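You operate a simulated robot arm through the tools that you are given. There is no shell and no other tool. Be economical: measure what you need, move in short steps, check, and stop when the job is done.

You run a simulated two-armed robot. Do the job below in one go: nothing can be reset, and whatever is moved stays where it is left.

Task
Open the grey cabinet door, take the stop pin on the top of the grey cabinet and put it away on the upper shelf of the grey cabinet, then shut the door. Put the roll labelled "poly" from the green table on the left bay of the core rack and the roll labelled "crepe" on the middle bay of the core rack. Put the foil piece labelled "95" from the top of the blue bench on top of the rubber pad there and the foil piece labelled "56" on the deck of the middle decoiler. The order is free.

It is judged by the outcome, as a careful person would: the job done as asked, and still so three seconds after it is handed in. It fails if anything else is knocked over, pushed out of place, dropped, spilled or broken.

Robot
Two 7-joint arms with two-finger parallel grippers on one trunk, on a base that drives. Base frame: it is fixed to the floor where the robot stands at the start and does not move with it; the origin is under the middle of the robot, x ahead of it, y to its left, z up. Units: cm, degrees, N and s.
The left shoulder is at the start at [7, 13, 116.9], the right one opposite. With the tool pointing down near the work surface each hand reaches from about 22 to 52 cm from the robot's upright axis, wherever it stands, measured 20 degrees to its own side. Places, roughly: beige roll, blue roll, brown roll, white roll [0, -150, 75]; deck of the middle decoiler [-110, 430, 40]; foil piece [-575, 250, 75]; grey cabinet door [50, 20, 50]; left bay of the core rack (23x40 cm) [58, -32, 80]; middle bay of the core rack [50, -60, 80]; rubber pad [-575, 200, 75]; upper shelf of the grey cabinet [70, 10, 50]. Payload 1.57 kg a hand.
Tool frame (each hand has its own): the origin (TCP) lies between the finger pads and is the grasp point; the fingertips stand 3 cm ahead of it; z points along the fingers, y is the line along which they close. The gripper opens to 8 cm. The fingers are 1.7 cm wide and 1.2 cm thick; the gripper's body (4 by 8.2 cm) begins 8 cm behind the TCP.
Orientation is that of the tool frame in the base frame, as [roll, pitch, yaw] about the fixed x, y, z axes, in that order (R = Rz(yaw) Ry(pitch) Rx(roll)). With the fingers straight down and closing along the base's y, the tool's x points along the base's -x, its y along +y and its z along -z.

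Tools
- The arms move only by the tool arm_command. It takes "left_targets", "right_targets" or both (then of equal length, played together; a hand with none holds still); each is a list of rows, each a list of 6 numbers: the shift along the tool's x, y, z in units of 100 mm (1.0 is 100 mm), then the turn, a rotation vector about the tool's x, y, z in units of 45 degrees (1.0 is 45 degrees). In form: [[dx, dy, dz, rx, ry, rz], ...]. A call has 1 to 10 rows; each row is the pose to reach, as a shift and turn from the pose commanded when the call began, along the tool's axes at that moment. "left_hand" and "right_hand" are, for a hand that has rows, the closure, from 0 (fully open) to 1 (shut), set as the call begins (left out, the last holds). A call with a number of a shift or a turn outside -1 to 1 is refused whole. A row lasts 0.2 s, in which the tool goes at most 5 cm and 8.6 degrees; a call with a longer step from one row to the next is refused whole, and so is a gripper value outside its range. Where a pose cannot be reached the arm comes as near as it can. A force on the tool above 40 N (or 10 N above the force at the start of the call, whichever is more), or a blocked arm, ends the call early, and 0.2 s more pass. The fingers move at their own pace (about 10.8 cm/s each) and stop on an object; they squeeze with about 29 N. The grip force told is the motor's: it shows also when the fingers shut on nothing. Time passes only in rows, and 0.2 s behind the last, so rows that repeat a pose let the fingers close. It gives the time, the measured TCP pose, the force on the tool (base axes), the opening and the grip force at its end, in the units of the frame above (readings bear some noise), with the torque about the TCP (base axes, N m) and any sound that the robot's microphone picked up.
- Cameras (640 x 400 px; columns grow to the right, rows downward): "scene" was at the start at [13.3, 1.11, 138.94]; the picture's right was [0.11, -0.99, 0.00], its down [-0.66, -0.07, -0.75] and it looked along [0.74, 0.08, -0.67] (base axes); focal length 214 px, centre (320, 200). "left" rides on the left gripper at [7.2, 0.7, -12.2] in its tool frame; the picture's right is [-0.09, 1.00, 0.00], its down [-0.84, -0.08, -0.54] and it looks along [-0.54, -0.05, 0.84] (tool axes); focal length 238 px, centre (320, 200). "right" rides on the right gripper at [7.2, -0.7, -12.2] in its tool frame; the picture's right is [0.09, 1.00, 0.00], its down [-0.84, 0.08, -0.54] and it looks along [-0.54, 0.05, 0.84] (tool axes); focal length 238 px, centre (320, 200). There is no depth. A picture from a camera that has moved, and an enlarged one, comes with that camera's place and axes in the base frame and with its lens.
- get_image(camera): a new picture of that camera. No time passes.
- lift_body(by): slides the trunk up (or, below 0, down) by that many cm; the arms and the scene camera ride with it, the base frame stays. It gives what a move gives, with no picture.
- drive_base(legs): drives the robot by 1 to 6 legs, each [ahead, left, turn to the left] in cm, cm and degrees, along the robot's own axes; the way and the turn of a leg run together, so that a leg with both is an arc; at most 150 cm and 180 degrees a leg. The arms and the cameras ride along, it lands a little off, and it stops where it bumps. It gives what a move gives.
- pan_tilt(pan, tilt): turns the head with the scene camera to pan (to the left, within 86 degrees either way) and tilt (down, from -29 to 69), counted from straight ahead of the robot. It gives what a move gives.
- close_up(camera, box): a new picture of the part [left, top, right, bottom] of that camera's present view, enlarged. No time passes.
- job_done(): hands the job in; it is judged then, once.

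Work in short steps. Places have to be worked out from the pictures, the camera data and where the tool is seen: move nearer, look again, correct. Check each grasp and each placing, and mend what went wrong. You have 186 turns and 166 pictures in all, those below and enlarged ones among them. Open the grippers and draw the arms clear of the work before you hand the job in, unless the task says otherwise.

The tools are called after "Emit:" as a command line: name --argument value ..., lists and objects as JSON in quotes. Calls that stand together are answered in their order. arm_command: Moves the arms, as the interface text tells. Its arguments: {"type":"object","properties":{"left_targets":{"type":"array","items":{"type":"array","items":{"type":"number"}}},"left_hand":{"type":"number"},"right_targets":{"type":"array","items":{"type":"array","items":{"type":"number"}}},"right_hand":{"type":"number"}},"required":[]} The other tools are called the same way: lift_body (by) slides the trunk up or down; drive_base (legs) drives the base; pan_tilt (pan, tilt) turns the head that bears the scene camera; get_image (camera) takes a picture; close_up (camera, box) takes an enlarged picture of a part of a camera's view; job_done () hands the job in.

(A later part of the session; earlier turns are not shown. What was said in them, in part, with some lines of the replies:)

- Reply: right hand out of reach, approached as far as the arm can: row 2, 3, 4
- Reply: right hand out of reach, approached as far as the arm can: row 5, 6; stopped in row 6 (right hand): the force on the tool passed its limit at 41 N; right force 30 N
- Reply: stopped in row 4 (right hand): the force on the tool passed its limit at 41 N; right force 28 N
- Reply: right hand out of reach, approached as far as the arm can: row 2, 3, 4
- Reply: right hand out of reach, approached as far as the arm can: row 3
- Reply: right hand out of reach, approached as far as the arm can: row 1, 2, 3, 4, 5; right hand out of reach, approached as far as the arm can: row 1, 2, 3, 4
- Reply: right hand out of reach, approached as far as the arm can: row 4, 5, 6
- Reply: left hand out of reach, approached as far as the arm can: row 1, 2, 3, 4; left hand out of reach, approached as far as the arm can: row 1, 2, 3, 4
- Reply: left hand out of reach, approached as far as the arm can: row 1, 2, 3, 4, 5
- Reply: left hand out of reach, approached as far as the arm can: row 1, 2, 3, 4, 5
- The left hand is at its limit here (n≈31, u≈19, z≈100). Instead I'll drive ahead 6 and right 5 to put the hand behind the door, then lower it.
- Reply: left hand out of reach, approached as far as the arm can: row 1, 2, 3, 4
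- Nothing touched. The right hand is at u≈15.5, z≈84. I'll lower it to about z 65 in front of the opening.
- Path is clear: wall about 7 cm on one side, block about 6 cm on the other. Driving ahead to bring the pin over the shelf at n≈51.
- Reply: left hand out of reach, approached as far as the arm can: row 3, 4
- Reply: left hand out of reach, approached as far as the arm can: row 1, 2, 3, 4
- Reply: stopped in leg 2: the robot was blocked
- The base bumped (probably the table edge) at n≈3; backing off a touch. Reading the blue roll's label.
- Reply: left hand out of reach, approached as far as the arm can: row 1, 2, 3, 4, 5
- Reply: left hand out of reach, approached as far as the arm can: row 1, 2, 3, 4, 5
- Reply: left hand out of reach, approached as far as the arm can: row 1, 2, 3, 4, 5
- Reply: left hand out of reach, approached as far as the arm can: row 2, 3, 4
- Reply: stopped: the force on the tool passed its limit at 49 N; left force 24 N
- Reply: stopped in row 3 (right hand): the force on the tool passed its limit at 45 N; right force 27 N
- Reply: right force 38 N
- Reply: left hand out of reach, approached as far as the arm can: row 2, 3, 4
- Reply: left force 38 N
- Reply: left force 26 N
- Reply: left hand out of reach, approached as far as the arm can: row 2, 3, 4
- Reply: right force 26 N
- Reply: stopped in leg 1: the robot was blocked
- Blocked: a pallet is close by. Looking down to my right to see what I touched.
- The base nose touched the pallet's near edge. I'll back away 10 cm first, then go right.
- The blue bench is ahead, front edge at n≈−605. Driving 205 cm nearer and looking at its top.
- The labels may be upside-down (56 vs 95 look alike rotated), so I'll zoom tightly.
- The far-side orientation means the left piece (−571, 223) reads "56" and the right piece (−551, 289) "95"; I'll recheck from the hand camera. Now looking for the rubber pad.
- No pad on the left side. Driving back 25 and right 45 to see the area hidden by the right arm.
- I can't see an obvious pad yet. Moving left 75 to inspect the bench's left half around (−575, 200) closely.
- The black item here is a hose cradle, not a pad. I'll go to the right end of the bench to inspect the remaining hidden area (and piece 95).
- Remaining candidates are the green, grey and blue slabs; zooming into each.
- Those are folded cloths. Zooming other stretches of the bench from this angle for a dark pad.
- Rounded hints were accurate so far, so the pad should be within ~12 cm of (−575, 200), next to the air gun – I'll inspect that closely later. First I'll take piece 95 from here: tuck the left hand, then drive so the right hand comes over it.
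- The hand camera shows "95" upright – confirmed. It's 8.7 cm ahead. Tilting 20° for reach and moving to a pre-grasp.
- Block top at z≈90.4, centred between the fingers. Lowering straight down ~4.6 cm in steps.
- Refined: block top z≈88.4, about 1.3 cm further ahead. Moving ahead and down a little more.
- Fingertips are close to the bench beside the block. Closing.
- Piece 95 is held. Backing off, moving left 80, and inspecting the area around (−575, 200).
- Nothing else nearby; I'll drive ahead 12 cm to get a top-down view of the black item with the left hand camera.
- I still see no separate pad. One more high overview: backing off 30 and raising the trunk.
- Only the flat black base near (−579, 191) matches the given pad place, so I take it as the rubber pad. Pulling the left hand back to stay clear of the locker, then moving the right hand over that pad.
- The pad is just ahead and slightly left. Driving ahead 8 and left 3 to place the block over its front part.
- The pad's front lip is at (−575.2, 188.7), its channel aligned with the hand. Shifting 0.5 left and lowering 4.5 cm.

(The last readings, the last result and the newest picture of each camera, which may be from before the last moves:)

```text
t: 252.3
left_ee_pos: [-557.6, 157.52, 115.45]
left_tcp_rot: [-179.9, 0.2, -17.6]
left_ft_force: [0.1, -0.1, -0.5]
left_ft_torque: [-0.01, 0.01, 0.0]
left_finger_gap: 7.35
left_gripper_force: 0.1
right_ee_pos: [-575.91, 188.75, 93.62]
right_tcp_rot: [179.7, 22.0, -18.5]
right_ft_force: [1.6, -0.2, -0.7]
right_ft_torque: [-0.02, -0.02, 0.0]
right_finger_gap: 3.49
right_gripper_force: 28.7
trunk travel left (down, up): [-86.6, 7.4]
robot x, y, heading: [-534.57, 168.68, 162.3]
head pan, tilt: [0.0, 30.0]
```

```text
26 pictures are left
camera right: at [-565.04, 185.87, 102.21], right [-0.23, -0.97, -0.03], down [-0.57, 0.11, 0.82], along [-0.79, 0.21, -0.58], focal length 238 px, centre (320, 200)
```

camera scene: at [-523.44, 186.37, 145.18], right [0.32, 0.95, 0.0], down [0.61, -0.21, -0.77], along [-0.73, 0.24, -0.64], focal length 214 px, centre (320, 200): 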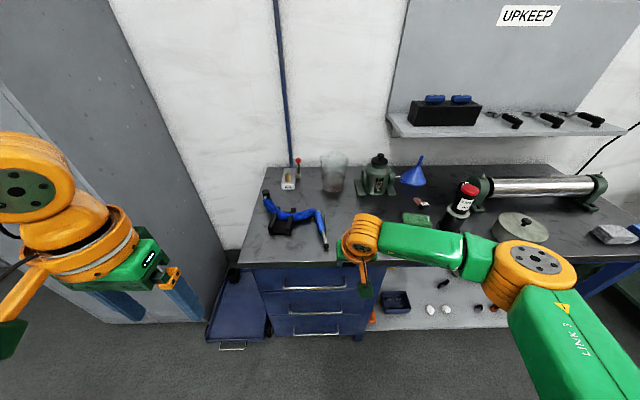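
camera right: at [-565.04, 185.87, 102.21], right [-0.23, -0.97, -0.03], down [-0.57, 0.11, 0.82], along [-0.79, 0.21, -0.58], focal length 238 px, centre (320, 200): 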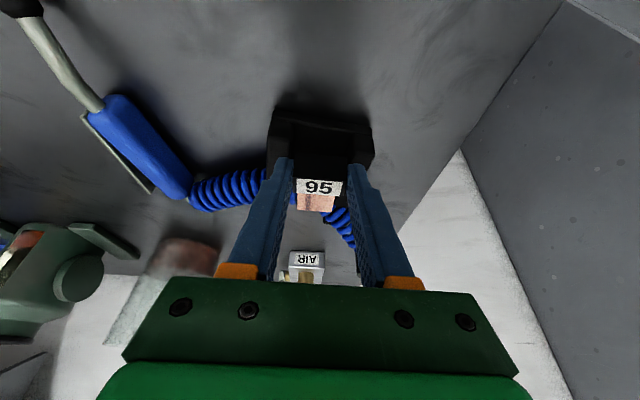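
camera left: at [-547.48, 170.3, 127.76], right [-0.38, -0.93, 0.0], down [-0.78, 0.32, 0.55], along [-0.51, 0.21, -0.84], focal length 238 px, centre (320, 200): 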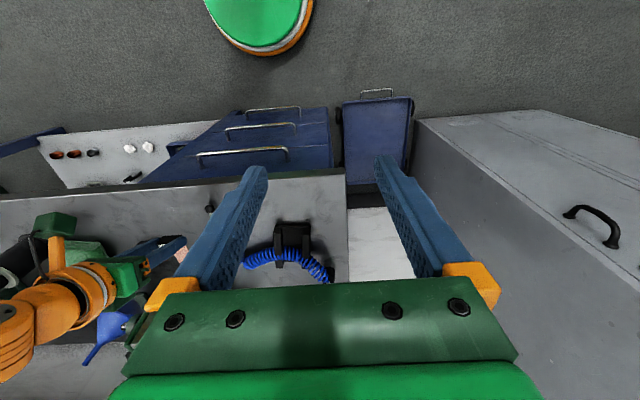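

Centred over the channel. Lowering in small steps until contact.

Emit:
arm_command --right_targets '[[0.015, 0, 0.037, 0, 0, 0], [0.03, 0, 0.074, 0, 0, 0], [0.046, 0, 0.111, 0, 0, 0]]'

Emit:
arm_command --right_targets '[[0.015, 0, 0.037, 0, 0, 0], [0.03, 0, 0.074, 0, 0, 0]]'

```text
t: 253.1
left_ee_pos: [-557.44, 157.26, 115.49]
left_tcp_rot: [-180.0, 0.2, -17.6]
left_ft_force: [-0.1, 0.5, 1.0]
left_ft_torque: [-0.01, -0.02, -0.01]
left_finger_gap: 7.35
left_gripper_force: 0.2
right_ee_pos: [-575.92, 188.77, 92.71]
right_tcp_rot: [179.6, 22.1, -18.5]
right_ft_force: [-4.1, 0.8, 11.6]
right_ft_torque: [0.16, 1.03, -0.07]
right_finger_gap: 3.51
right_gripper_force: 28.6
trunk travel left (down, up): [-86.6, 7.4]
robot x, y, heading: [-535.27, 168.29, 162.3]
head pan, tilt: [0.0, 30.0]
```

```text
t: 253.7
left_ee_pos: [-557.05, 157.23, 115.51]
left_tcp_rot: [-179.9, 0.5, -17.6]
left_ft_force: [-0.5, -0.3, 0.1]
left_ft_torque: [0.03, 0.03, 0.02]
left_finger_gap: 7.38
left_gripper_force: 0.3
right_ee_pos: [-575.74, 188.74, 92.51]
right_tcp_rot: [179.5, 23.1, -18.5]
right_ft_force: [4.1, -0.4, 16.0]
right_ft_torque: [0.32, -0.2, -0.13]
right_finger_gap: 3.5
right_gripper_force: 28.8
trunk travel left (down, up): [-86.6, 7.4]
robot x, y, heading: [-535.17, 168.57, 162.1]
head pan, tilt: [0.0, 30.0]
stopped in row 2 (right hand): the force on the tool passed its limit at 45 N (the readings are from after the stop); the commanded pose is now the measured one
```

Contact at the rail tops. Easing up 0.2 and opening to release.

Emit:
arm_command --right_targets '[[-0.008, 0, -0.02, 0, 0, 0], [-0.008, 0, -0.02, 0, 0, 0], [-0.008, 0, -0.02, 0, 0, 0], [-0.008, 0, -0.02, 0, 0, 0]]' --right_hand 0.35

Emit:
close_up --camera "right" --box '[220, 80, 420, 230]'

```text
t: 254.7
left_ee_pos: [-557.29, 156.91, 115.53]
left_tcp_rot: [-179.8, 0.4, -17.5]
left_ft_force: [0.6, -0.4, -0.3]
left_ft_torque: [-0.03, 0.0, 0.01]
left_finger_gap: 7.38
left_gripper_force: 0.1
right_ee_pos: [-575.89, 188.48, 92.5]
right_tcp_rot: [179.8, 22.8, -18.3]
right_ft_force: [0.9, -9.3, 11.3]
right_ft_torque: [0.02, -0.06, 0.01]
right_finger_gap: 4.43
right_gripper_force: 0.1
trunk travel left (down, up): [-86.6, 7.4]
robot x, y, heading: [-535.17, 168.52, 162.3]
head pan, tilt: [0.0, 30.0]
```

```text
2.67 times, centred on (320, 155) of right
camera zoom: at [-564.86, 185.5, 100.91], right [-0.23, -0.97, -0.03], down [-0.56, 0.11, 0.82], along [-0.8, 0.21, -0.57], focal length 636 px, centre (320, 320)
```

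zoom: 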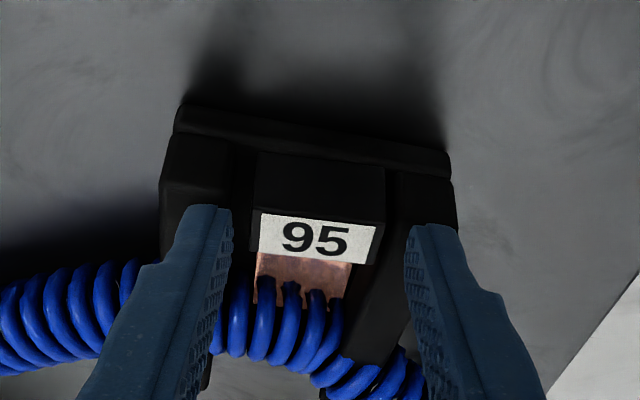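

The block sits between the rails on the base, foil at the hose. Raising the hand straight up clear of it.

Emit:
arm_command --right_targets '[[-0.05, 0, -0.12, 0, 0, 0], [-0.11, 0, -0.28, 0, 0, 0], [-0.22, 0, -0.55, 0, 0, 0], [-0.36, 0, -0.88, 0, 0, 0]]'

Emit:
drive_base --legs '[[-25, 0, 0]]'

Emit:
close_up --camera "scene" --box '[220, 140, 440, 290]'

```text
t: 255.7
left_ee_pos: [-557.67, 157.52, 115.4]
left_tcp_rot: [-179.9, 0.0, -17.5]
left_ft_force: [0.0, -0.7, 0.5]
left_ft_torque: [-0.04, -0.02, 0.02]
left_finger_gap: 7.34
left_gripper_force: 0.0
right_ee_pos: [-575.84, 189.03, 101.74]
right_tcp_rot: [179.6, 22.5, -18.5]
right_ft_force: [0.0, -0.3, -0.4]
right_ft_torque: [-0.02, 0.0, 0.02]
right_finger_gap: 5.21
right_gripper_force: 0.1
trunk travel left (down, up): [-86.6, 7.4]
robot x, y, heading: [-535.16, 168.67, 162.4]
head pan, tilt: [0.0, 30.0]
```

```text
t: 257.5
left_ee_pos: [-534.01, 149.93, 115.48]
left_tcp_rot: [-179.9, 0.1, -17.7]
left_ft_force: [0.2, 0.9, -0.3]
left_ft_torque: [-0.02, -0.06, 0.01]
left_finger_gap: 7.37
left_gripper_force: 0.1
right_ee_pos: [-552.27, 181.49, 101.62]
right_tcp_rot: [179.6, 22.4, -18.5]
right_ft_force: [0.6, 0.2, -0.1]
right_ft_torque: [-0.03, -0.04, -0.01]
right_finger_gap: 5.19
right_gripper_force: 0.1
trunk travel left (down, up): [-86.6, 7.4]
robot x, y, heading: [-510.98, 160.91, 162.0]
head pan, tilt: [0.0, 30.0]
```

```text
2.67 times, centred on (330, 215) of scene
camera zoom: at [-524.82, 165.42, 146.68], right [0.3, 0.95, 0.0], down [0.48, -0.15, -0.86], along [-0.82, 0.26, -0.5], focal length 572 px, centre (293, 160)
```

zoom: 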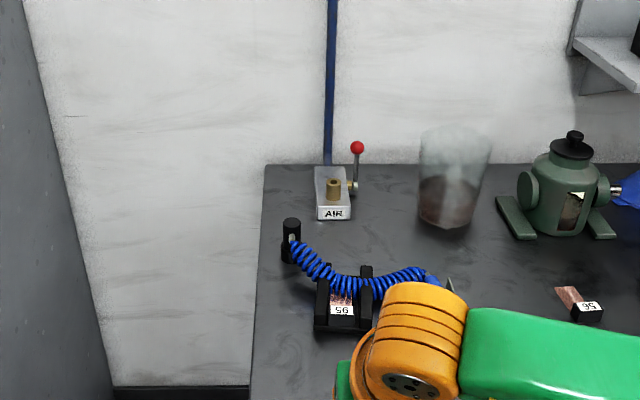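

95 rests in the black base. Now for piece 56 at about (−568, 222.5): moving the right hand over it.

Emit:
drive_base --legs '[[0, -35.5, 1], [24, 0, 0]]'

Emit:
arm_command --right_targets '[[0.06, 0, 0.14, 0, 0, 0], [0.11, 0, 0.28, 0, 0, 0], [0.19, 0, 0.46, 0, 0, 0]]' --right_hand 0

Emit:
get_image --camera "right"

```text
t: 261.2
left_ee_pos: [-545.58, 189.58, 115.56]
left_tcp_rot: [-179.9, 0.3, -16.2]
left_ft_force: [0.5, -0.4, -0.4]
left_ft_torque: [0.01, 0.02, -0.02]
left_finger_gap: 7.37
left_gripper_force: 0.1
right_ee_pos: [-564.53, 220.9, 101.83]
right_tcp_rot: [179.6, 22.7, -17.2]
right_ft_force: [-0.2, 0.6, 0.4]
right_ft_torque: [0.01, 0.05, 0.01]
right_finger_gap: 5.21
right_gripper_force: 0.1
trunk travel left (down, up): [-86.6, 7.4]
robot x, y, heading: [-523.39, 201.36, 163.7]
head pan, tilt: [0.0, 30.0]
```

```text
t: 262.0
left_ee_pos: [-545.9, 189.65, 115.44]
left_tcp_rot: [-179.9, 0.2, -16.1]
left_ft_force: [-0.6, -0.2, -0.3]
left_ft_torque: [0.03, -0.03, -0.01]
left_finger_gap: 7.34
left_gripper_force: 0.1
right_ee_pos: [-564.86, 220.91, 96.63]
right_tcp_rot: [179.6, 22.5, -17.2]
right_ft_force: [-0.3, 0.4, -0.7]
right_ft_torque: [-0.02, 0.01, 0.01]
right_finger_gap: 8.04
right_gripper_force: 0.0
trunk travel left (down, up): [-86.6, 7.4]
robot x, y, heading: [-523.4, 201.33, 164.1]
head pan, tilt: [0.0, 30.0]
```

```text
23 pictures are left
camera right: at [-553.83, 218.19, 105.1], right [-0.21, -0.98, -0.03], down [-0.56, 0.1, 0.82], along [-0.8, 0.19, -0.57], focal length 238 px, centre (320, 200)
```

right: 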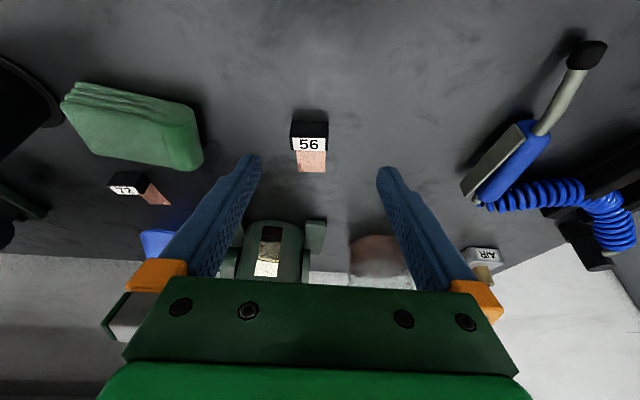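

Same relative view as for 95, just 0.9 cm to the right. Repeating the same descent with that correction.

Emit:
arm_command --right_targets '[[0.06, -0.04, 0.15, 0, 0, 0], [0.1, -0.085, 0.3, 0, 0, 0], [0.12, -0.085, 0.44, 0, 0, 0], [0.08, -0.085, 0.56, 0, 0, 0], [0.07, -0.085, 0.66, 0, 0, 0]]'

Emit:
get_image --camera "right"

```text
t: 263.2
left_ee_pos: [-545.94, 189.7, 115.51]
left_tcp_rot: [-179.8, 0.1, -16.2]
left_ft_force: [0.3, 0.4, -0.7]
left_ft_torque: [0.0, 0.0, 0.0]
left_finger_gap: 7.34
left_gripper_force: 0.1
right_ee_pos: [-566.39, 222.15, 90.28]
right_tcp_rot: [179.6, 22.6, -17.1]
right_ft_force: [-0.1, -0.3, 0.0]
right_ft_torque: [0.01, 0.0, -0.01]
right_finger_gap: 8.02
right_gripper_force: 0.1
trunk travel left (down, up): [-86.6, 7.4]
robot x, y, heading: [-523.18, 201.15, 163.7]
head pan, tilt: [0.0, 30.0]
```

```text
22 pictures are left
camera right: at [-555.36, 219.49, 98.71], right [-0.21, -0.98, -0.03], down [-0.56, 0.1, 0.82], along [-0.8, 0.19, -0.57], focal length 238 px, centre (320, 200)
```

right: 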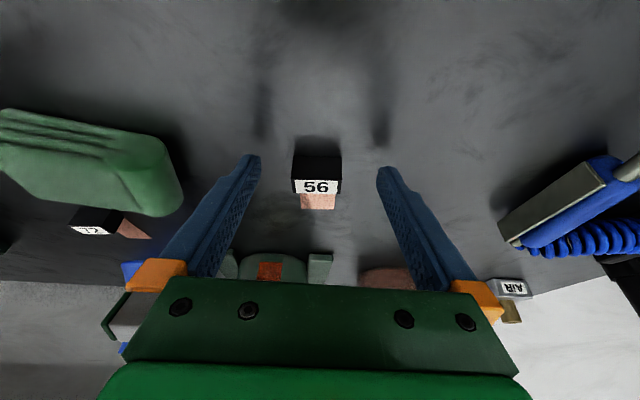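

Good match. Lowering 0.7 cm, closing, and lifting.

Emit:
arm_command --right_targets '[[0.01, 0, 0.04, 0, 0, 0], [0.01, 0, 0.075, 0, 0, 0]]'

Emit:
arm_command --right_targets '[[0, 0, 0, 0, 0, 0], [0, 0, 0, 0, 0, 0], [0, 0, 0, 0, 0, 0], [0, 0, 0, 0, 0, 0]]' --right_hand 1

Emit:
arm_command --right_targets '[[-0.1, 0, -0.28, 0, 0, 0], [-0.2, 0, -0.55, 0, 0, 0], [-0.35, 0, -0.9, 0, 0, 0]]'

Emit:
get_image --camera "right"

```text
t: 263.8
left_ee_pos: [-545.88, 189.68, 115.53]
left_tcp_rot: [-179.8, 0.1, -16.2]
left_ft_force: [-0.1, 0.0, 0.3]
left_ft_torque: [-0.02, -0.03, -0.02]
left_finger_gap: 7.37
left_gripper_force: 0.0
right_ee_pos: [-566.5, 222.04, 89.54]
right_tcp_rot: [179.5, 22.6, -17.2]
right_ft_force: [1.0, 0.2, 0.9]
right_ft_torque: [-0.03, 0.01, -0.03]
right_finger_gap: 7.99
right_gripper_force: 0.1
trunk travel left (down, up): [-86.6, 7.4]
robot x, y, heading: [-523.24, 201.22, 163.8]
head pan, tilt: [0.0, 30.0]
```

```text
t: 264.8
left_ee_pos: [-545.85, 189.59, 115.49]
left_tcp_rot: [-179.9, 0.3, -16.2]
left_ft_force: [-0.2, -0.1, -0.5]
left_ft_torque: [-0.02, 0.05, 0.03]
left_finger_gap: 7.37
left_gripper_force: 0.0
right_ee_pos: [-566.47, 222.18, 89.58]
right_tcp_rot: [179.6, 22.6, -17.0]
right_ft_force: [-0.1, 0.1, 1.0]
right_ft_torque: [0.01, -0.01, 0.0]
right_finger_gap: 3.51
right_gripper_force: 29.0
trunk travel left (down, up): [-86.6, 7.4]
robot x, y, heading: [-523.56, 201.03, 163.7]
head pan, tilt: [0.0, 30.0]
```

```text
t: 265.6
left_ee_pos: [-545.76, 189.58, 115.47]
left_tcp_rot: [-180.0, 0.3, -16.2]
left_ft_force: [0.0, 1.0, -0.3]
left_ft_torque: [0.0, 0.0, -0.01]
left_finger_gap: 7.37
left_gripper_force: 0.1
right_ee_pos: [-566.12, 222.28, 99.21]
right_tcp_rot: [179.6, 22.7, -17.1]
right_ft_force: [0.2, -0.3, -0.3]
right_ft_torque: [0.04, 0.01, -0.02]
right_finger_gap: 3.51
right_gripper_force: 28.4
trunk travel left (down, up): [-86.6, 7.4]
robot x, y, heading: [-523.36, 201.18, 163.7]
head pan, tilt: [0.0, 30.0]
```

```text
21 pictures are left
camera right: at [-555.1, 219.49, 107.64], right [-0.21, -0.98, -0.03], down [-0.56, 0.1, 0.82], along [-0.8, 0.19, -0.57], focal length 238 px, centre (320, 200)
```

right: 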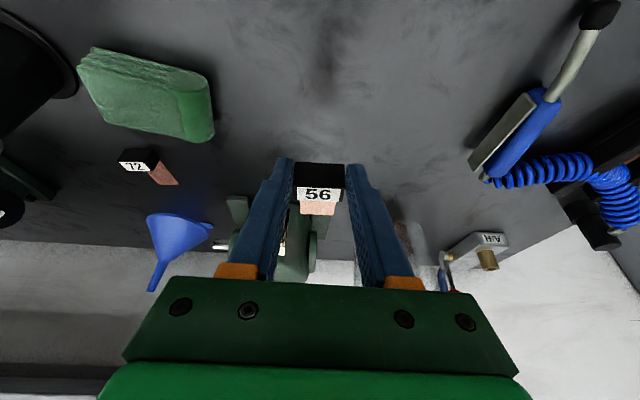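

56 is held and verified. Backing away and turning toward the decoilers to look.

Emit:
drive_base --legs '[[-70, 0, 0], [0, 0, -130]]'

Emit:
pan_tilt --pan 0 --tilt 12

Emit:
get_image --camera "scene"

```text
t: 274.8
left_ee_pos: [-450.22, 205.76, 115.46]
left_tcp_rot: [180.0, 0.1, -146.4]
left_ft_force: [0.1, 0.1, -0.6]
left_ft_torque: [0.0, 0.01, 0.0]
left_finger_gap: 7.38
left_gripper_force: 0.1
right_ee_pos: [-412.05, 200.35, 99.09]
right_tcp_rot: [179.7, 22.5, -147.3]
right_ft_force: [0.4, 0.7, -0.3]
right_ft_torque: [-0.01, 0.0, -0.01]
right_finger_gap: 3.5
right_gripper_force: 28.9
trunk travel left (down, up): [-86.6, 7.4]
robot x, y, heading: [-455.73, 181.05, 33.3]
head pan, tilt: [0.0, 30.0]
```

```text
t: 275.6
left_ee_pos: [-450.14, 205.66, 115.54]
left_tcp_rot: [-179.9, 0.2, -146.4]
left_ft_force: [0.6, 0.4, -0.2]
left_ft_torque: [0.01, -0.01, -0.02]
left_finger_gap: 7.34
left_gripper_force: 0.1
right_ee_pos: [-412.1, 200.3, 99.19]
right_tcp_rot: [179.6, 22.5, -147.5]
right_ft_force: [-0.4, -0.2, -0.9]
right_ft_torque: [-0.03, 0.03, -0.02]
right_finger_gap: 3.49
right_gripper_force: 28.6
trunk travel left (down, up): [-86.6, 7.4]
robot x, y, heading: [-455.59, 181.01, 33.5]
head pan, tilt: [0.0, 12.0]
```

```text
20 pictures are left
camera scene: at [-443.82, 189.24, 149.62], right [0.55, -0.83, 0.0], down [-0.17, -0.12, -0.98], along [0.82, 0.54, -0.21], focal length 214 px, centre (320, 200)
```

scene: 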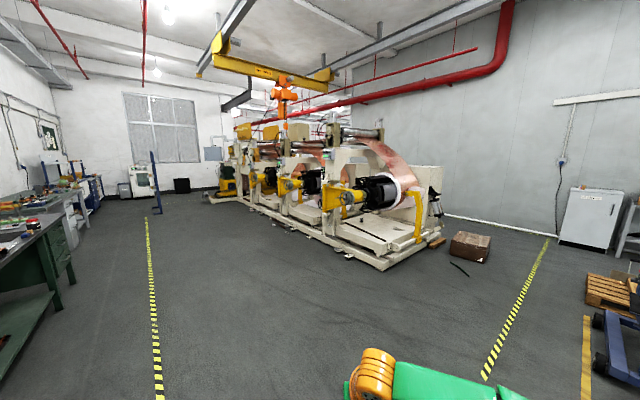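

The decoilers stand in a row along u with their front side at n≈−250; the middle deck is at u≈380. Driving to face it at n≈−335.

Emit:
drive_base --legs '[[0, 0, 14.7], [125, 0, 0], [125, 0, 0], [118, 0, 0], [0, 0, -65]]'

Emit:
pan_tilt --pan 0 --tilt 35

Emit:
get_image --camera "scene"

```text
t: 296.7
left_ee_pos: [-188.47, 482.12, 115.46]
left_tcp_rot: [-179.8, 0.1, -173.8]
left_ft_force: [0.6, 0.2, 0.0]
left_ft_torque: [0.0, 0.01, 0.0]
left_finger_gap: 7.33
left_gripper_force: 0.1
right_ee_pos: [-157.24, 460.81, 99.32]
right_tcp_rot: [177.9, 23.2, -174.2]
right_ft_force: [-0.2, -0.3, -1.6]
right_ft_torque: [0.02, 0.03, 0.02]
right_finger_gap: 3.5
right_gripper_force: 28.9
trunk travel left (down, up): [-86.6, 7.4]
robot x, y, heading: [-204.9, 462.61, 6.1]
head pan, tilt: [0.0, 12.0]
stopped in leg 5: the force on the tool passed its limit at 82 N (the readings are from after the stop); the commanded pose is now the measured one
```

```text
t: 297.5
left_ee_pos: [-188.45, 481.94, 115.49]
left_tcp_rot: [-179.8, 0.2, -173.8]
left_ft_force: [-0.4, 0.9, -0.7]
left_ft_torque: [-0.02, 0.03, 0.02]
left_finger_gap: 7.37
left_gripper_force: 0.0
right_ee_pos: [-157.33, 460.83, 99.42]
right_tcp_rot: [178.0, 23.2, -174.3]
right_ft_force: [0.0, 0.0, -0.8]
right_ft_torque: [-0.02, 0.0, 0.03]
right_finger_gap: 3.5
right_gripper_force: 29.3
trunk travel left (down, up): [-86.6, 7.4]
robot x, y, heading: [-204.99, 463.25, 5.9]
head pan, tilt: [0.0, 35.0]
```

```text
19 pictures are left
camera scene: at [-191.08, 464.44, 145.94], right [0.11, -0.99, 0.0], down [-0.57, -0.06, -0.82], along [0.81, 0.09, -0.57], focal length 214 px, centre (320, 200)
```

scene: 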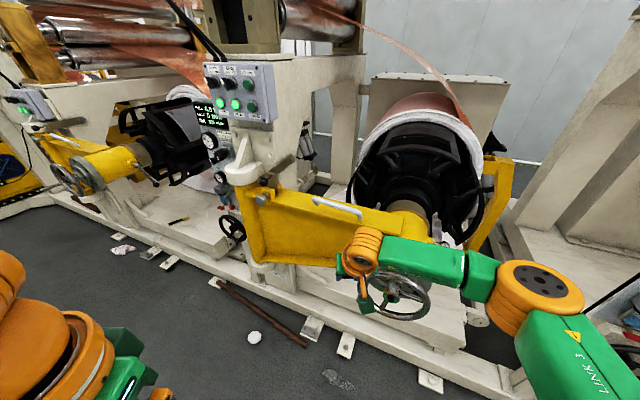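

The right hand touched the decoiler's projecting arm while turning, but the piece is still held. Backing off 25 cm and looking again.

Emit:
drive_base --legs '[[-30, 0, 0], [0, 0, -22]]'

Emit:
get_image --camera "scene"

Emit:
close_up --camera "right" --box '[220, 100, 420, 250]'

```text
t: 298.6
left_ee_pos: [-193.45, 482.13, 115.41]
left_tcp_rot: [-179.4, 0.3, -173.1]
left_ft_force: [0.1, -0.8, -0.4]
left_ft_torque: [0.04, 0.01, -0.01]
left_finger_gap: 7.37
left_gripper_force: 0.1
right_ee_pos: [-161.9, 462.1, 99.89]
right_tcp_rot: [177.1, 23.9, -172.9]
right_ft_force: [-2.8, 22.4, 4.6]
right_ft_torque: [-0.35, 0.06, -0.34]
right_finger_gap: 3.46
right_gripper_force: 29.0
trunk travel left (down, up): [-86.6, 7.4]
robot x, y, heading: [-209.19, 462.4, 7.0]
head pan, tilt: [0.0, 35.0]
stopped in leg 1: the force on the tool passed its limit at 47 N (the readings are from after the stop); the commanded pose is now the measured one
```

```text
18 pictures are left
camera scene: at [-195.94, 464.79, 145.95], right [0.12, -0.99, 0.01], down [-0.57, -0.07, -0.82], along [0.81, 0.1, -0.57], focal length 214 px, centre (320, 200)
```

scene: 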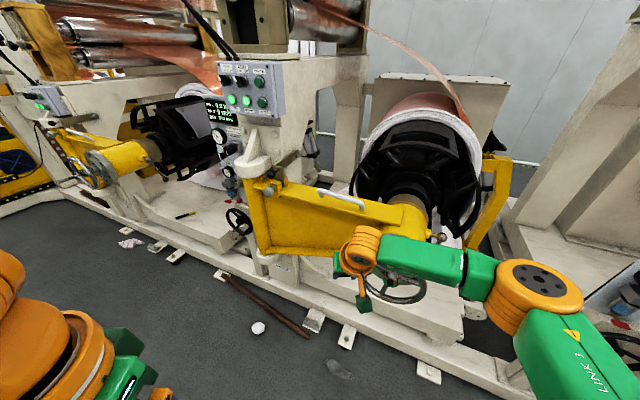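

```text
2.67 times, centred on (320, 175) of right
camera zoom: at [-173.18, 459.33, 108.06], right [-0.23, 0.97, 0.01], down [0.53, 0.12, 0.84], along [0.81, 0.19, -0.55], focal length 636 px, centre (320, 267)
```

zoom: 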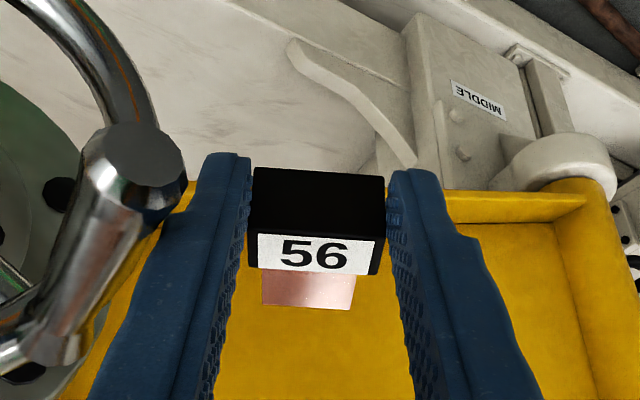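

The label there reads "MIDDLE", so this is the right decoiler. The finger is beside a handwheel knob; I'll lift the hand straight up and slightly left before backing off.

Emit:
arm_command --right_targets '[[-0.03, 0.1, -0.05, 0, 0, 0], [-0.12, 0.12, -0.28, 0, 0, 0], [-0.24, 0.12, -0.55, 0, 0, 0], [-0.38, 0.12, -0.9, 0, 0, 0]]'

Emit:
drive_base --legs '[[-30, 0, 0], [0, 0, -23]]'

Emit:
get_image --camera "scene"

```text
t: 299.6
left_ee_pos: [-193.26, 481.62, 115.46]
left_tcp_rot: [-179.9, 0.2, -173.1]
left_ft_force: [-0.3, 0.7, 0.0]
left_ft_torque: [0.03, 0.01, 0.02]
left_finger_gap: 7.35
left_gripper_force: 0.1
right_ee_pos: [-162.03, 461.83, 109.54]
right_tcp_rot: [177.4, 23.7, -173.4]
right_ft_force: [0.4, 0.7, -0.1]
right_ft_torque: [-0.03, -0.01, -0.01]
right_finger_gap: 3.46
right_gripper_force: 28.9
trunk travel left (down, up): [-86.6, 7.4]
robot x, y, heading: [-209.3, 462.49, 6.8]
head pan, tilt: [0.0, 35.0]
```

```text
t: 302.8
left_ee_pos: [-216.33, 470.06, 115.41]
left_tcp_rot: [-179.8, 0.2, 163.6]
left_ft_force: [-0.8, -0.5, 0.0]
left_ft_torque: [-0.01, -0.02, 0.05]
left_finger_gap: 7.36
left_gripper_force: 0.1
right_ee_pos: [-195.32, 439.64, 109.5]
right_tcp_rot: [177.4, 23.8, 163.4]
right_ft_force: [-0.1, -0.1, -0.2]
right_ft_torque: [0.02, 0.01, 0.0]
right_finger_gap: 3.44
right_gripper_force: 28.7
trunk travel left (down, up): [-86.6, 7.4]
robot x, y, heading: [-238.9, 458.38, -16.6]
head pan, tilt: [0.0, 35.0]
```

```text
16 pictures are left
camera scene: at [-225.48, 454.86, 145.93], right [-0.28, -0.96, 0.0], down [-0.55, 0.16, -0.82], along [0.79, -0.23, -0.57], focal length 214 px, centre (320, 200)
```

scene: 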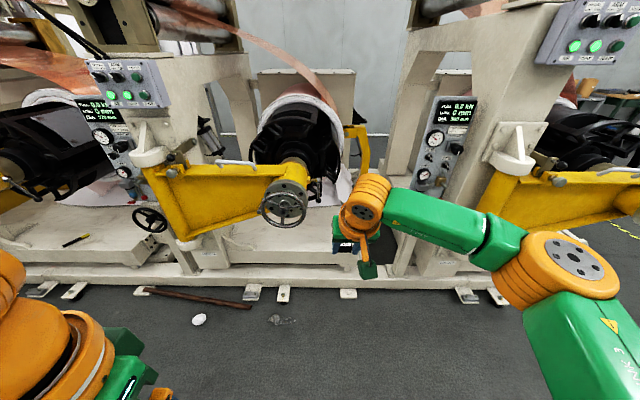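

Emit:
close_up --camera "scene" --box '[160, 180, 420, 310]'

```text
2.46 times, centred on (290, 245) of scene
camera zoom: at [-225.48, 454.86, 145.93], right [-0.28, -0.96, 0.0], down [-0.55, 0.16, -0.82], along [0.79, -0.23, -0.57], focal length 528 px, centre (394, 89)
```

zoom: 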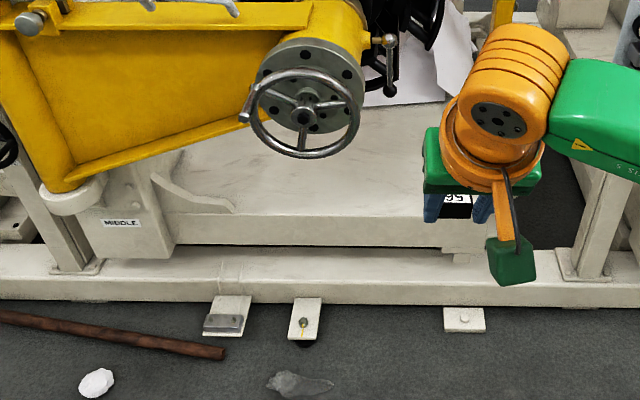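

The middle deck's surface spans n −251…−220 at u 351…427. I'll approach its right part obliquely (turned 30° left) to stay clear of the handwheel: lower the trunk 61 cm, turn, and shift right.

Emit:
lift_body --by -61

Emit:
drive_base --legs '[[0, 0, 30], [0, -62, 0]]'

Emit:
pan_tilt --pan 0 --tilt 35

Emit:
get_image --camera "scene"

```text
refused: -61 is not a number from -40 to 40
```

```text
t: 307.8
left_ee_pos: [-210.05, 419.47, 115.52]
left_tcp_rot: [-179.8, 0.1, -165.5]
left_ft_force: [0.1, 0.4, 0.5]
left_ft_torque: [-0.01, 0.05, -0.01]
left_finger_gap: 7.4
left_gripper_force: 0.1
right_ee_pos: [-176.37, 403.99, 109.61]
right_tcp_rot: [177.4, 23.7, -165.7]
right_ft_force: [0.8, 0.7, -1.4]
right_ft_torque: [0.0, 0.0, 0.01]
right_finger_gap: 3.5
right_gripper_force: 28.8
trunk travel left (down, up): [-86.6, 7.4]
robot x, y, heading: [-223.81, 397.82, 14.3]
head pan, tilt: [0.0, 35.0]
```

```text
t: 308.4
left_ee_pos: [-209.93, 419.43, 115.56]
left_tcp_rot: [-179.8, 0.2, -165.4]
left_ft_force: [0.5, -0.8, 0.2]
left_ft_torque: [0.03, -0.05, 0.01]
left_finger_gap: 7.36
left_gripper_force: 0.1
right_ee_pos: [-176.41, 403.89, 109.41]
right_tcp_rot: [177.3, 23.6, -165.7]
right_ft_force: [-0.1, 0.4, -1.0]
right_ft_torque: [-0.01, 0.02, 0.01]
right_finger_gap: 3.5
right_gripper_force: 28.6
trunk travel left (down, up): [-86.6, 7.4]
robot x, y, heading: [-223.26, 397.77, 14.2]
head pan, tilt: [0.0, 35.0]
```

```text
14 pictures are left
camera scene: at [-210.04, 401.56, 145.94], right [0.25, -0.97, 0.0], down [-0.56, -0.14, -0.82], along [0.79, 0.2, -0.57], focal length 214 px, centre (320, 200)
```

scene: 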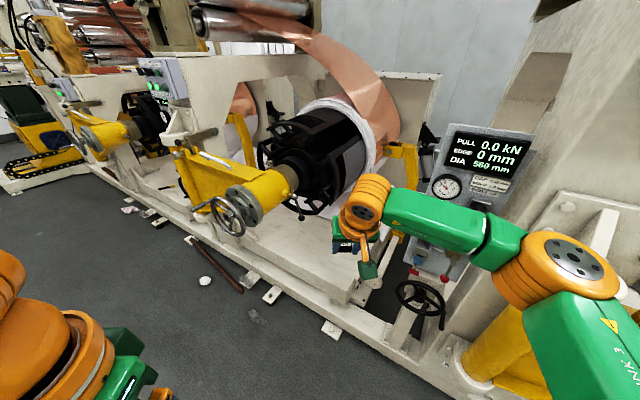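

The trunk step limit is 40. The oblique pose would put the right elbow near the neighbouring machine, so I'll turn back to nearly square, shift left 36, then lower the trunk in two steps.

Emit:
drive_base --legs '[[-6, 0, -25], [0, 36, 0]]'

Emit:
lift_body --by -40

Emit:
lift_body --by -20

Emit:
get_image --camera "scene"

```text
t: 312.0
left_ee_pos: [-201.03, 445.85, 115.51]
left_tcp_rot: [-179.9, 0.2, 168.5]
left_ft_force: [0.5, -0.1, -0.5]
left_ft_torque: [0.01, -0.01, -0.01]
left_finger_gap: 7.38
left_gripper_force: 0.0
right_ee_pos: [-177.39, 417.3, 109.52]
right_tcp_rot: [177.3, 23.7, 168.3]
right_ft_force: [0.5, -0.7, 0.1]
right_ft_torque: [0.01, -0.01, 0.0]
right_finger_gap: 3.49
right_gripper_force: 29.0
trunk travel left (down, up): [-86.6, 7.4]
robot x, y, heading: [-222.3, 432.79, -11.4]
head pan, tilt: [0.0, 35.0]
```

```text
t: 315.9
left_ee_pos: [-200.98, 446.08, 75.49]
left_tcp_rot: [180.0, 0.3, 168.5]
left_ft_force: [0.7, 0.0, 0.4]
left_ft_torque: [0.02, -0.02, 0.02]
left_finger_gap: 7.36
left_gripper_force: 0.0
right_ee_pos: [-177.4, 417.45, 69.5]
right_tcp_rot: [177.3, 23.7, 168.3]
right_ft_force: [-0.2, -0.2, -0.7]
right_ft_torque: [0.0, 0.03, 0.02]
right_finger_gap: 3.47
right_gripper_force: 29.0
trunk travel left (down, up): [-46.6, 47.4]
robot x, y, heading: [-222.84, 432.61, -11.5]
head pan, tilt: [0.0, 35.0]
```

```text
t: 318.0
left_ee_pos: [-200.96, 446.04, 55.55]
left_tcp_rot: [-180.0, 0.2, 168.5]
left_ft_force: [0.2, -0.2, 0.2]
left_ft_torque: [0.01, 0.0, -0.03]
left_finger_gap: 7.34
left_gripper_force: 0.1
right_ee_pos: [-177.46, 417.54, 49.58]
right_tcp_rot: [177.3, 23.7, 168.3]
right_ft_force: [0.7, -0.1, -0.8]
right_ft_torque: [0.02, 0.01, -0.01]
right_finger_gap: 3.49
right_gripper_force: 29.2
trunk travel left (down, up): [-26.6, 67.4]
robot x, y, heading: [-221.99, 432.71, -11.6]
head pan, tilt: [0.0, 35.0]
```

```text
13 pictures are left
camera scene: at [-208.87, 430.03, 85.94], right [-0.2, -0.98, 0.0], down [-0.56, 0.11, -0.82], along [0.8, -0.16, -0.57], focal length 214 px, centre (320, 200)
```

scene: 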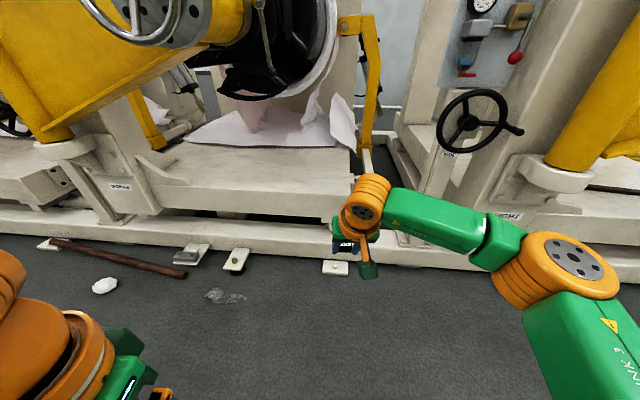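

The deck's front edge triangulates to n≈−257, z≈45. Raising 6 cm for clearance, then driving ahead 34 and left 5.

Emit:
lift_body --by 7

Emit:
drive_base --legs '[[20, 5, 0], [14, 0, 0]]'

Emit:
get_image --camera "right"

```text
t: 319.1
left_ee_pos: [-200.89, 446.04, 62.48]
left_tcp_rot: [-179.9, 0.2, 168.4]
left_ft_force: [0.1, 0.3, -0.9]
left_ft_torque: [0.01, 0.0, 0.04]
left_finger_gap: 7.36
left_gripper_force: 0.1
right_ee_pos: [-177.47, 417.43, 56.47]
right_tcp_rot: [177.3, 23.8, 168.3]
right_ft_force: [0.3, -0.2, -1.1]
right_ft_torque: [0.04, 0.01, 0.0]
right_finger_gap: 3.47
right_gripper_force: 29.1
trunk travel left (down, up): [-33.6, 60.4]
robot x, y, heading: [-222.72, 432.45, -11.7]
head pan, tilt: [0.0, 35.0]
```

```text
t: 321.6
left_ee_pos: [-166.87, 444.44, 62.46]
left_tcp_rot: [-179.9, 0.2, 168.7]
left_ft_force: [0.1, 0.2, -0.6]
left_ft_torque: [0.0, -0.02, 0.0]
left_finger_gap: 7.35
left_gripper_force: 0.1
right_ee_pos: [-143.3, 415.92, 56.46]
right_tcp_rot: [177.3, 23.7, 168.4]
right_ft_force: [0.5, 0.4, -0.2]
right_ft_torque: [-0.01, 0.04, 0.01]
right_finger_gap: 3.49
right_gripper_force: 28.9
trunk travel left (down, up): [-33.6, 60.4]
robot x, y, heading: [-188.31, 431.14, -11.4]
head pan, tilt: [0.0, 35.0]
```

```text
12 pictures are left
camera right: at [-154.74, 416.93, 64.72], right [0.1, 1.0, 0.01], down [0.55, -0.06, 0.84], along [0.83, -0.08, -0.55], focal length 238 px, centre (320, 200)
```

right: 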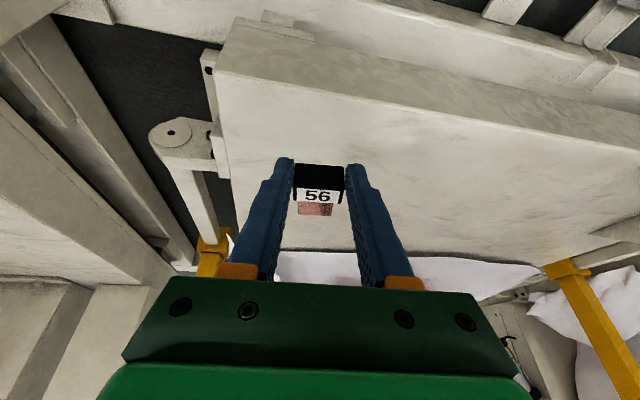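

The deck edge is right below the hand. Driving ahead 8 more, then lowering.

Emit:
drive_base --legs '[[9, 0, 0]]'

Emit:
lift_body --by -4

Emit:
get_image --camera "right"

```text
t: 322.8
left_ee_pos: [-158.94, 443.11, 62.27]
left_tcp_rot: [179.9, 0.6, 168.6]
left_ft_force: [0.9, -0.3, 0.5]
left_ft_torque: [-0.01, 0.0, 0.04]
left_finger_gap: 7.36
left_gripper_force: 0.0
right_ee_pos: [-135.14, 414.57, 56.93]
right_tcp_rot: [177.4, 24.4, 168.5]
right_ft_force: [0.0, -0.1, -0.4]
right_ft_torque: [0.0, 0.05, -0.01]
right_finger_gap: 3.5
right_gripper_force: 28.6
trunk travel left (down, up): [-33.6, 60.4]
robot x, y, heading: [-179.52, 429.38, -11.2]
head pan, tilt: [0.0, 35.0]
```

```text
t: 323.6
left_ee_pos: [-158.55, 442.83, 58.35]
left_tcp_rot: [179.8, -0.1, 168.6]
left_ft_force: [-0.4, 0.3, 0.2]
left_ft_torque: [-0.01, 0.0, 0.01]
left_finger_gap: 7.34
left_gripper_force: 0.1
right_ee_pos: [-134.65, 414.42, 52.55]
right_tcp_rot: [177.3, 23.9, 168.5]
right_ft_force: [0.1, -0.3, 0.0]
right_ft_torque: [0.0, 0.01, 0.02]
right_finger_gap: 3.45
right_gripper_force: 28.9
trunk travel left (down, up): [-29.6, 64.4]
robot x, y, heading: [-179.33, 429.18, -11.0]
head pan, tilt: [0.0, 35.0]
```

```text
11 pictures are left
camera right: at [-146.06, 415.22, 60.76], right [0.1, 1.0, 0.01], down [0.55, -0.06, 0.84], along [0.83, -0.08, -0.55], focal length 238 px, centre (320, 200)
```

right: 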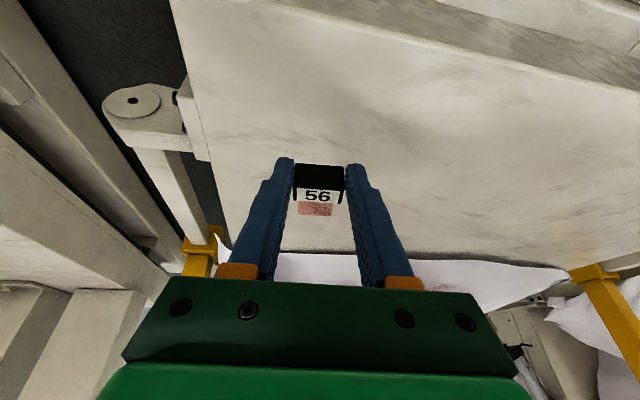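

Two views give deck z≈39–40, edge ~5 cm behind the block: good. Lowering 7.5 cm, then in small steps.

Emit:
lift_body --by -7.5

Emit:
lift_body --by -0.7

Emit:
lift_body --by -0.6

Emit:
get_image --camera "right"

```text
t: 324.7
left_ee_pos: [-158.49, 442.78, 50.75]
left_tcp_rot: [179.9, -0.1, 168.6]
left_ft_force: [-0.1, 0.1, 0.6]
left_ft_torque: [-0.01, -0.01, -0.02]
left_finger_gap: 7.37
left_gripper_force: 0.1
right_ee_pos: [-134.59, 414.16, 45.02]
right_tcp_rot: [177.3, 23.7, 168.6]
right_ft_force: [0.4, 0.2, -1.3]
right_ft_torque: [0.0, 0.03, 0.02]
right_finger_gap: 3.45
right_gripper_force: 29.1
trunk travel left (down, up): [-22.1, 71.9]
robot x, y, heading: [-179.48, 429.53, -11.3]
head pan, tilt: [0.0, 35.0]
```

```text
t: 325.3
left_ee_pos: [-158.41, 442.89, 50.08]
left_tcp_rot: [179.8, 0.0, 168.6]
left_ft_force: [0.2, 0.1, -0.4]
left_ft_torque: [0.0, -0.01, -0.01]
left_finger_gap: 7.37
left_gripper_force: 0.1
right_ee_pos: [-134.51, 414.25, 44.42]
right_tcp_rot: [177.3, 23.6, 168.6]
right_ft_force: [0.6, 0.3, 0.0]
right_ft_torque: [0.0, 0.0, 0.0]
right_finger_gap: 3.47
right_gripper_force: 29.8
trunk travel left (down, up): [-21.4, 72.6]
robot x, y, heading: [-179.7, 429.0, -11.2]
head pan, tilt: [0.0, 35.0]
```

```text
t: 325.8
left_ee_pos: [-158.43, 442.78, 49.63]
left_tcp_rot: [179.8, -0.1, 168.7]
left_ft_force: [0.1, -0.2, 0.0]
left_ft_torque: [0.01, 0.0, 0.01]
left_finger_gap: 7.34
left_gripper_force: 0.1
right_ee_pos: [-134.64, 414.32, 43.74]
right_tcp_rot: [177.3, 23.7, 168.5]
right_ft_force: [-0.3, -0.4, -2.1]
right_ft_torque: [-0.02, 0.0, -0.03]
right_finger_gap: 3.48
right_gripper_force: 29.0
trunk travel left (down, up): [-20.8, 73.2]
robot x, y, heading: [-179.66, 429.06, -11.5]
head pan, tilt: [0.0, 35.0]
```

```text
10 pictures are left
camera right: at [-146.07, 415.22, 51.94], right [0.1, 1.0, 0.01], down [0.55, -0.06, 0.84], along [0.83, -0.08, -0.55], focal length 238 px, centre (320, 200)
```

right: 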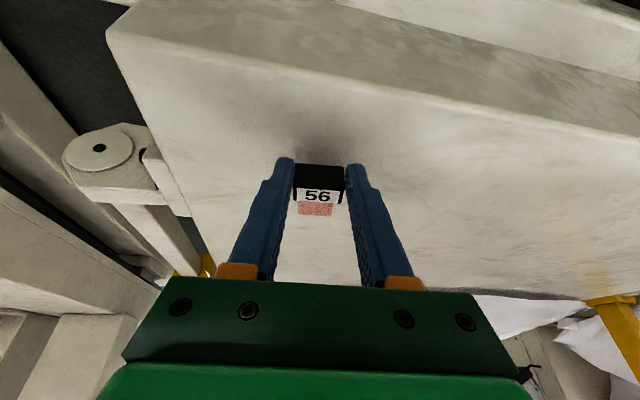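

Shadow is closing up under the block. Continuing with small steps to contact.

Emit:
lift_body --by -0.6

Emit:
lift_body --by -0.5

Emit:
lift_body --by -0.5

```text
t: 326.4
left_ee_pos: [-158.45, 442.82, 48.92]
left_tcp_rot: [179.9, -0.1, 168.6]
left_ft_force: [0.8, -0.6, 0.1]
left_ft_torque: [0.01, 0.01, -0.04]
left_finger_gap: 7.38
left_gripper_force: 0.0
right_ee_pos: [-134.63, 414.24, 43.01]
right_tcp_rot: [177.3, 23.7, 168.7]
right_ft_force: [-0.2, 1.1, 0.0]
right_ft_torque: [0.0, 0.03, -0.02]
right_finger_gap: 3.45
right_gripper_force: 28.9
trunk travel left (down, up): [-20.2, 73.8]
robot x, y, heading: [-179.52, 429.51, -11.4]
head pan, tilt: [0.0, 35.0]
```

```text
t: 326.9
left_ee_pos: [-158.45, 442.77, 48.39]
left_tcp_rot: [179.8, 0.0, 168.5]
left_ft_force: [0.1, 0.8, -0.6]
left_ft_torque: [-0.01, 0.02, 0.0]
left_finger_gap: 7.36
left_gripper_force: 0.0
right_ee_pos: [-134.58, 414.27, 42.6]
right_tcp_rot: [177.3, 23.7, 168.5]
right_ft_force: [-0.5, 0.6, 0.3]
right_ft_torque: [-0.01, 0.04, -0.02]
right_finger_gap: 3.47
right_gripper_force: 29.1
trunk travel left (down, up): [-19.7, 74.3]
robot x, y, heading: [-179.71, 428.98, -11.3]
head pan, tilt: [0.0, 35.0]
```

```text
t: 327.4
left_ee_pos: [-158.35, 442.71, 48.04]
left_tcp_rot: [179.9, -0.1, 168.6]
left_ft_force: [0.1, 0.5, -0.2]
left_ft_torque: [-0.01, 0.0, 0.03]
left_finger_gap: 7.35
left_gripper_force: 0.0
right_ee_pos: [-134.63, 414.21, 42.22]
right_tcp_rot: [177.2, 23.6, 168.6]
right_ft_force: [0.0, 0.0, -0.3]
right_ft_torque: [0.0, 0.02, -0.05]
right_finger_gap: 3.44
right_gripper_force: 29.6
trunk travel left (down, up): [-19.2, 74.8]
robot x, y, heading: [-179.7, 429.1, -11.2]
head pan, tilt: [0.0, 35.0]
```

Emit:
lift_body --by -0.6

Emit:
lift_body --by -0.6

Emit:
lift_body --by -0.6

Emit:
get_image --camera "right"

```text
t: 328.0
left_ee_pos: [-158.55, 442.98, 47.36]
left_tcp_rot: [179.8, 0.1, 168.6]
left_ft_force: [0.5, -0.4, -0.6]
left_ft_torque: [-0.01, 0.0, 0.02]
left_finger_gap: 7.34
left_gripper_force: 0.1
right_ee_pos: [-134.61, 414.35, 41.68]
right_tcp_rot: [177.3, 24.1, 168.6]
right_ft_force: [2.5, -1.9, 13.4]
right_ft_torque: [-0.34, -0.25, 0.02]
right_finger_gap: 3.44
right_gripper_force: 29.2
trunk travel left (down, up): [-18.6, 75.4]
robot x, y, heading: [-179.59, 429.3, -11.6]
head pan, tilt: [0.0, 35.0]
```

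```text
t: 328.5
left_ee_pos: [-158.62, 442.96, 46.82]
left_tcp_rot: [179.8, 0.4, 168.7]
left_ft_force: [0.2, -0.2, 0.8]
left_ft_torque: [-0.02, 0.01, 0.01]
left_finger_gap: 7.37
left_gripper_force: 0.1
right_ee_pos: [-134.75, 414.36, 41.45]
right_tcp_rot: [177.3, 24.4, 168.7]
right_ft_force: [5.9, -1.4, 30.4]
right_ft_torque: [-0.31, -0.58, 0.03]
right_finger_gap: 3.5
right_gripper_force: 29.4
trunk travel left (down, up): [-18.0, 76.0]
robot x, y, heading: [-179.71, 429.0, -11.4]
head pan, tilt: [0.0, 35.0]
```

```text
t: 328.9
left_ee_pos: [-158.7, 442.93, 46.55]
left_tcp_rot: [179.8, 0.3, 168.6]
left_ft_force: [0.8, -0.1, 0.4]
left_ft_torque: [-0.03, -0.01, -0.03]
left_finger_gap: 7.36
left_gripper_force: 0.1
right_ee_pos: [-134.63, 414.31, 41.45]
right_tcp_rot: [177.1, 24.8, 168.6]
right_ft_force: [-4.8, 0.8, 21.2]
right_ft_torque: [-0.3, -0.07, -0.05]
right_finger_gap: 3.49
right_gripper_force: 29.3
trunk travel left (down, up): [-17.9, 76.1]
robot x, y, heading: [-179.63, 429.4, -11.4]
head pan, tilt: [0.0, 35.0]
stopped: the force on the tool passed its limit at 46 N (the readings are from after the stop); the commanded pose is now the measured one
```

```text
9 pictures are left
camera right: at [-146.19, 415.29, 49.38], right [0.09, 1.0, 0.01], down [0.53, -0.06, 0.84], along [0.84, -0.08, -0.53], focal length 238 px, centre (320, 200)
```

right: 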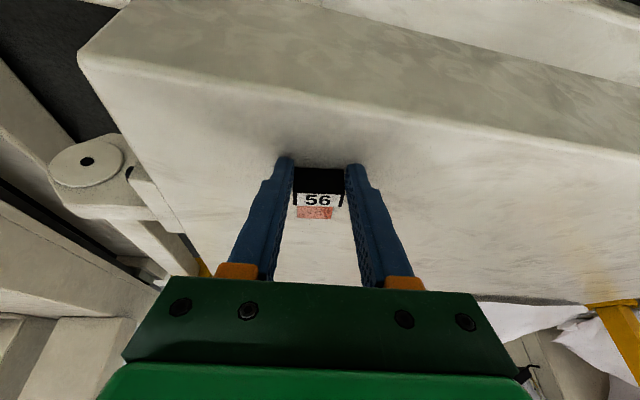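

Firmly on the deck. Easing up slightly, releasing, and lifting the hand straight up.

Emit:
lift_body --by 0.4

Emit:
arm_command --right_targets '[[0, 0, 0, 0, 0, 0], [0, 0, 0, 0, 0, 0], [0, 0, 0, 0, 0, 0]]' --right_hand 0.3

Emit:
lift_body --by 10

Emit:
get_image --camera "right"

```text
t: 329.4
left_ee_pos: [-158.42, 442.91, 46.99]
left_tcp_rot: [179.8, 0.0, 168.5]
left_ft_force: [0.8, -0.3, -0.4]
left_ft_torque: [0.0, -0.01, -0.02]
left_finger_gap: 7.37
left_gripper_force: 0.1
right_ee_pos: [-134.56, 414.34, 41.39]
right_tcp_rot: [177.2, 24.2, 168.7]
right_ft_force: [-0.7, 2.3, 7.9]
right_ft_torque: [-0.11, -0.04, 0.0]
right_finger_gap: 3.46
right_gripper_force: 29.3
trunk travel left (down, up): [-18.3, 75.7]
robot x, y, heading: [-179.93, 429.19, -11.0]
head pan, tilt: [0.0, 35.0]
```

```text
t: 330.2
left_ee_pos: [-158.42, 442.84, 47.08]
left_tcp_rot: [179.8, 0.0, 168.5]
left_ft_force: [0.8, 0.2, -0.1]
left_ft_torque: [0.01, 0.02, 0.01]
left_finger_gap: 7.34
left_gripper_force: 0.0
right_ee_pos: [-134.49, 414.24, 41.48]
right_tcp_rot: [177.3, 24.2, 168.5]
right_ft_force: [-0.6, 2.8, 6.1]
right_ft_torque: [-0.06, 0.0, 0.0]
right_finger_gap: 5.34
right_gripper_force: 0.0
trunk travel left (down, up): [-18.3, 75.7]
robot x, y, heading: [-179.83, 429.15, -11.4]
head pan, tilt: [0.0, 35.0]
```

```text
t: 331.6
left_ee_pos: [-158.42, 442.85, 57.0]
left_tcp_rot: [179.8, -0.1, 168.6]
left_ft_force: [0.0, -0.6, 0.2]
left_ft_torque: [-0.02, -0.02, 0.01]
left_finger_gap: 7.37
left_gripper_force: 0.2
right_ee_pos: [-134.57, 414.24, 51.34]
right_tcp_rot: [177.2, 24.1, 168.7]
right_ft_force: [0.4, -0.4, 0.7]
right_ft_torque: [0.01, -0.02, -0.01]
right_finger_gap: 5.59
right_gripper_force: 0.0
trunk travel left (down, up): [-28.3, 65.7]
robot x, y, heading: [-179.31, 429.47, -11.2]
head pan, tilt: [0.0, 35.0]
```

```text
8 pictures are left
camera right: at [-146.0, 415.22, 59.48], right [0.1, 1.0, 0.01], down [0.54, -0.06, 0.84], along [0.84, -0.08, -0.54], focal length 238 px, centre (320, 200)
```

right: 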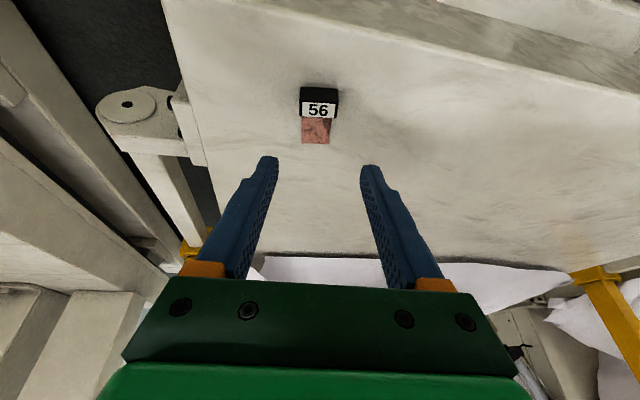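

56 lies on the middle deck. Opening the hands and backing clear.

Emit:
drive_base --legs '[[-50, 0, 0]]'

Emit:
arm_command --right_targets '[[0, 0, -0.1, 0, 0, 0], [0, 0, -0.1, 0, 0, 0]]' --left_targets '[[0, 0, -0.1, 0, 0, 0], [0, 0, -0.1, 0, 0, 0]]' --right_hand 0 --left_hand 0

Emit:
get_image --camera "scene"

```text
t: 334.5
left_ee_pos: [-208.13, 452.7, 57.05]
left_tcp_rot: [179.9, 0.0, 168.7]
left_ft_force: [-0.6, -0.2, -1.0]
left_ft_torque: [-0.02, -0.01, -0.02]
left_finger_gap: 7.36
left_gripper_force: 0.1
right_ee_pos: [-184.13, 424.17, 51.39]
right_tcp_rot: [177.2, 24.1, 168.7]
right_ft_force: [-0.2, -0.2, -0.6]
right_ft_torque: [-0.03, 0.0, -0.03]
right_finger_gap: 5.6
right_gripper_force: 0.0
trunk travel left (down, up): [-28.3, 65.7]
robot x, y, heading: [-229.41, 438.97, -10.9]
head pan, tilt: [0.0, 35.0]
```

```text
t: 335.1
left_ee_pos: [-207.92, 452.74, 57.81]
left_tcp_rot: [179.9, -0.1, 168.7]
left_ft_force: [0.1, -0.2, 1.2]
left_ft_torque: [-0.01, -0.03, -0.02]
left_finger_gap: 8.0
left_gripper_force: 0.0
right_ee_pos: [-184.59, 424.15, 52.21]
right_tcp_rot: [177.2, 24.1, 168.7]
right_ft_force: [-1.0, -0.2, 0.7]
right_ft_torque: [0.02, 0.01, 0.02]
right_finger_gap: 7.98
right_gripper_force: 0.0
trunk travel left (down, up): [-28.3, 65.7]
robot x, y, heading: [-229.23, 439.03, -11.2]
head pan, tilt: [0.0, 35.0]
```

```text
7 pictures are left
camera scene: at [-215.74, 436.51, 87.56], right [-0.19, -0.98, 0.0], down [-0.56, 0.11, -0.82], along [0.8, -0.16, -0.57], focal length 214 px, centre (320, 200)
```

scene: 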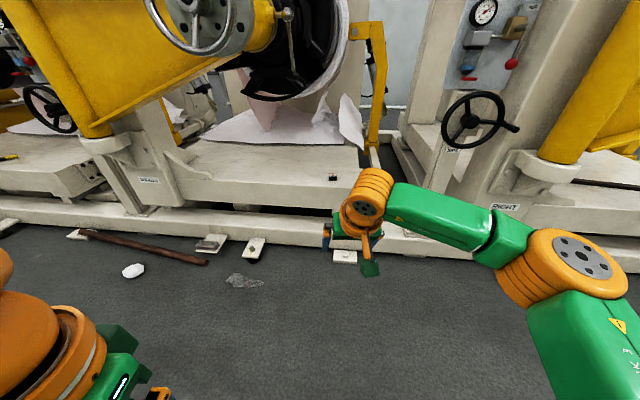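

The piece sits on the middle deck, the grippers are open, and the arms are clear. Handing in.

Emit:
job_done

```text
The job is handed in.
```

I handed the job in with every step carried out, but I'm not certain foil "95" is on the right spot.

- **Stop pin:** it stands on the upper shelf of the grey cabinet, and the door is shut.
- **Rolls:** "poly" is in the left bay of the core rack and "crepe" is in the middle bay.
- **Foil "56":** it lies on the deck of the decoiler labelled "MIDDLE".
- **Foil "95":** it sits between the rails of the black base on the blue bench, partly against the air hose. I never saw anything that was clearly a rubber pad. I used that base because it was the only plausible object at the position you gave.

**Contacts along the way:**
- The base bumped the green table and touched a wooden pallet.
- The right hand struck the middle decoiler near its handwheel, reaching 82 N, while turning.

I saw nothing knocked over or out of place afterwards, but I didn't inspect the table or the pallet closely.
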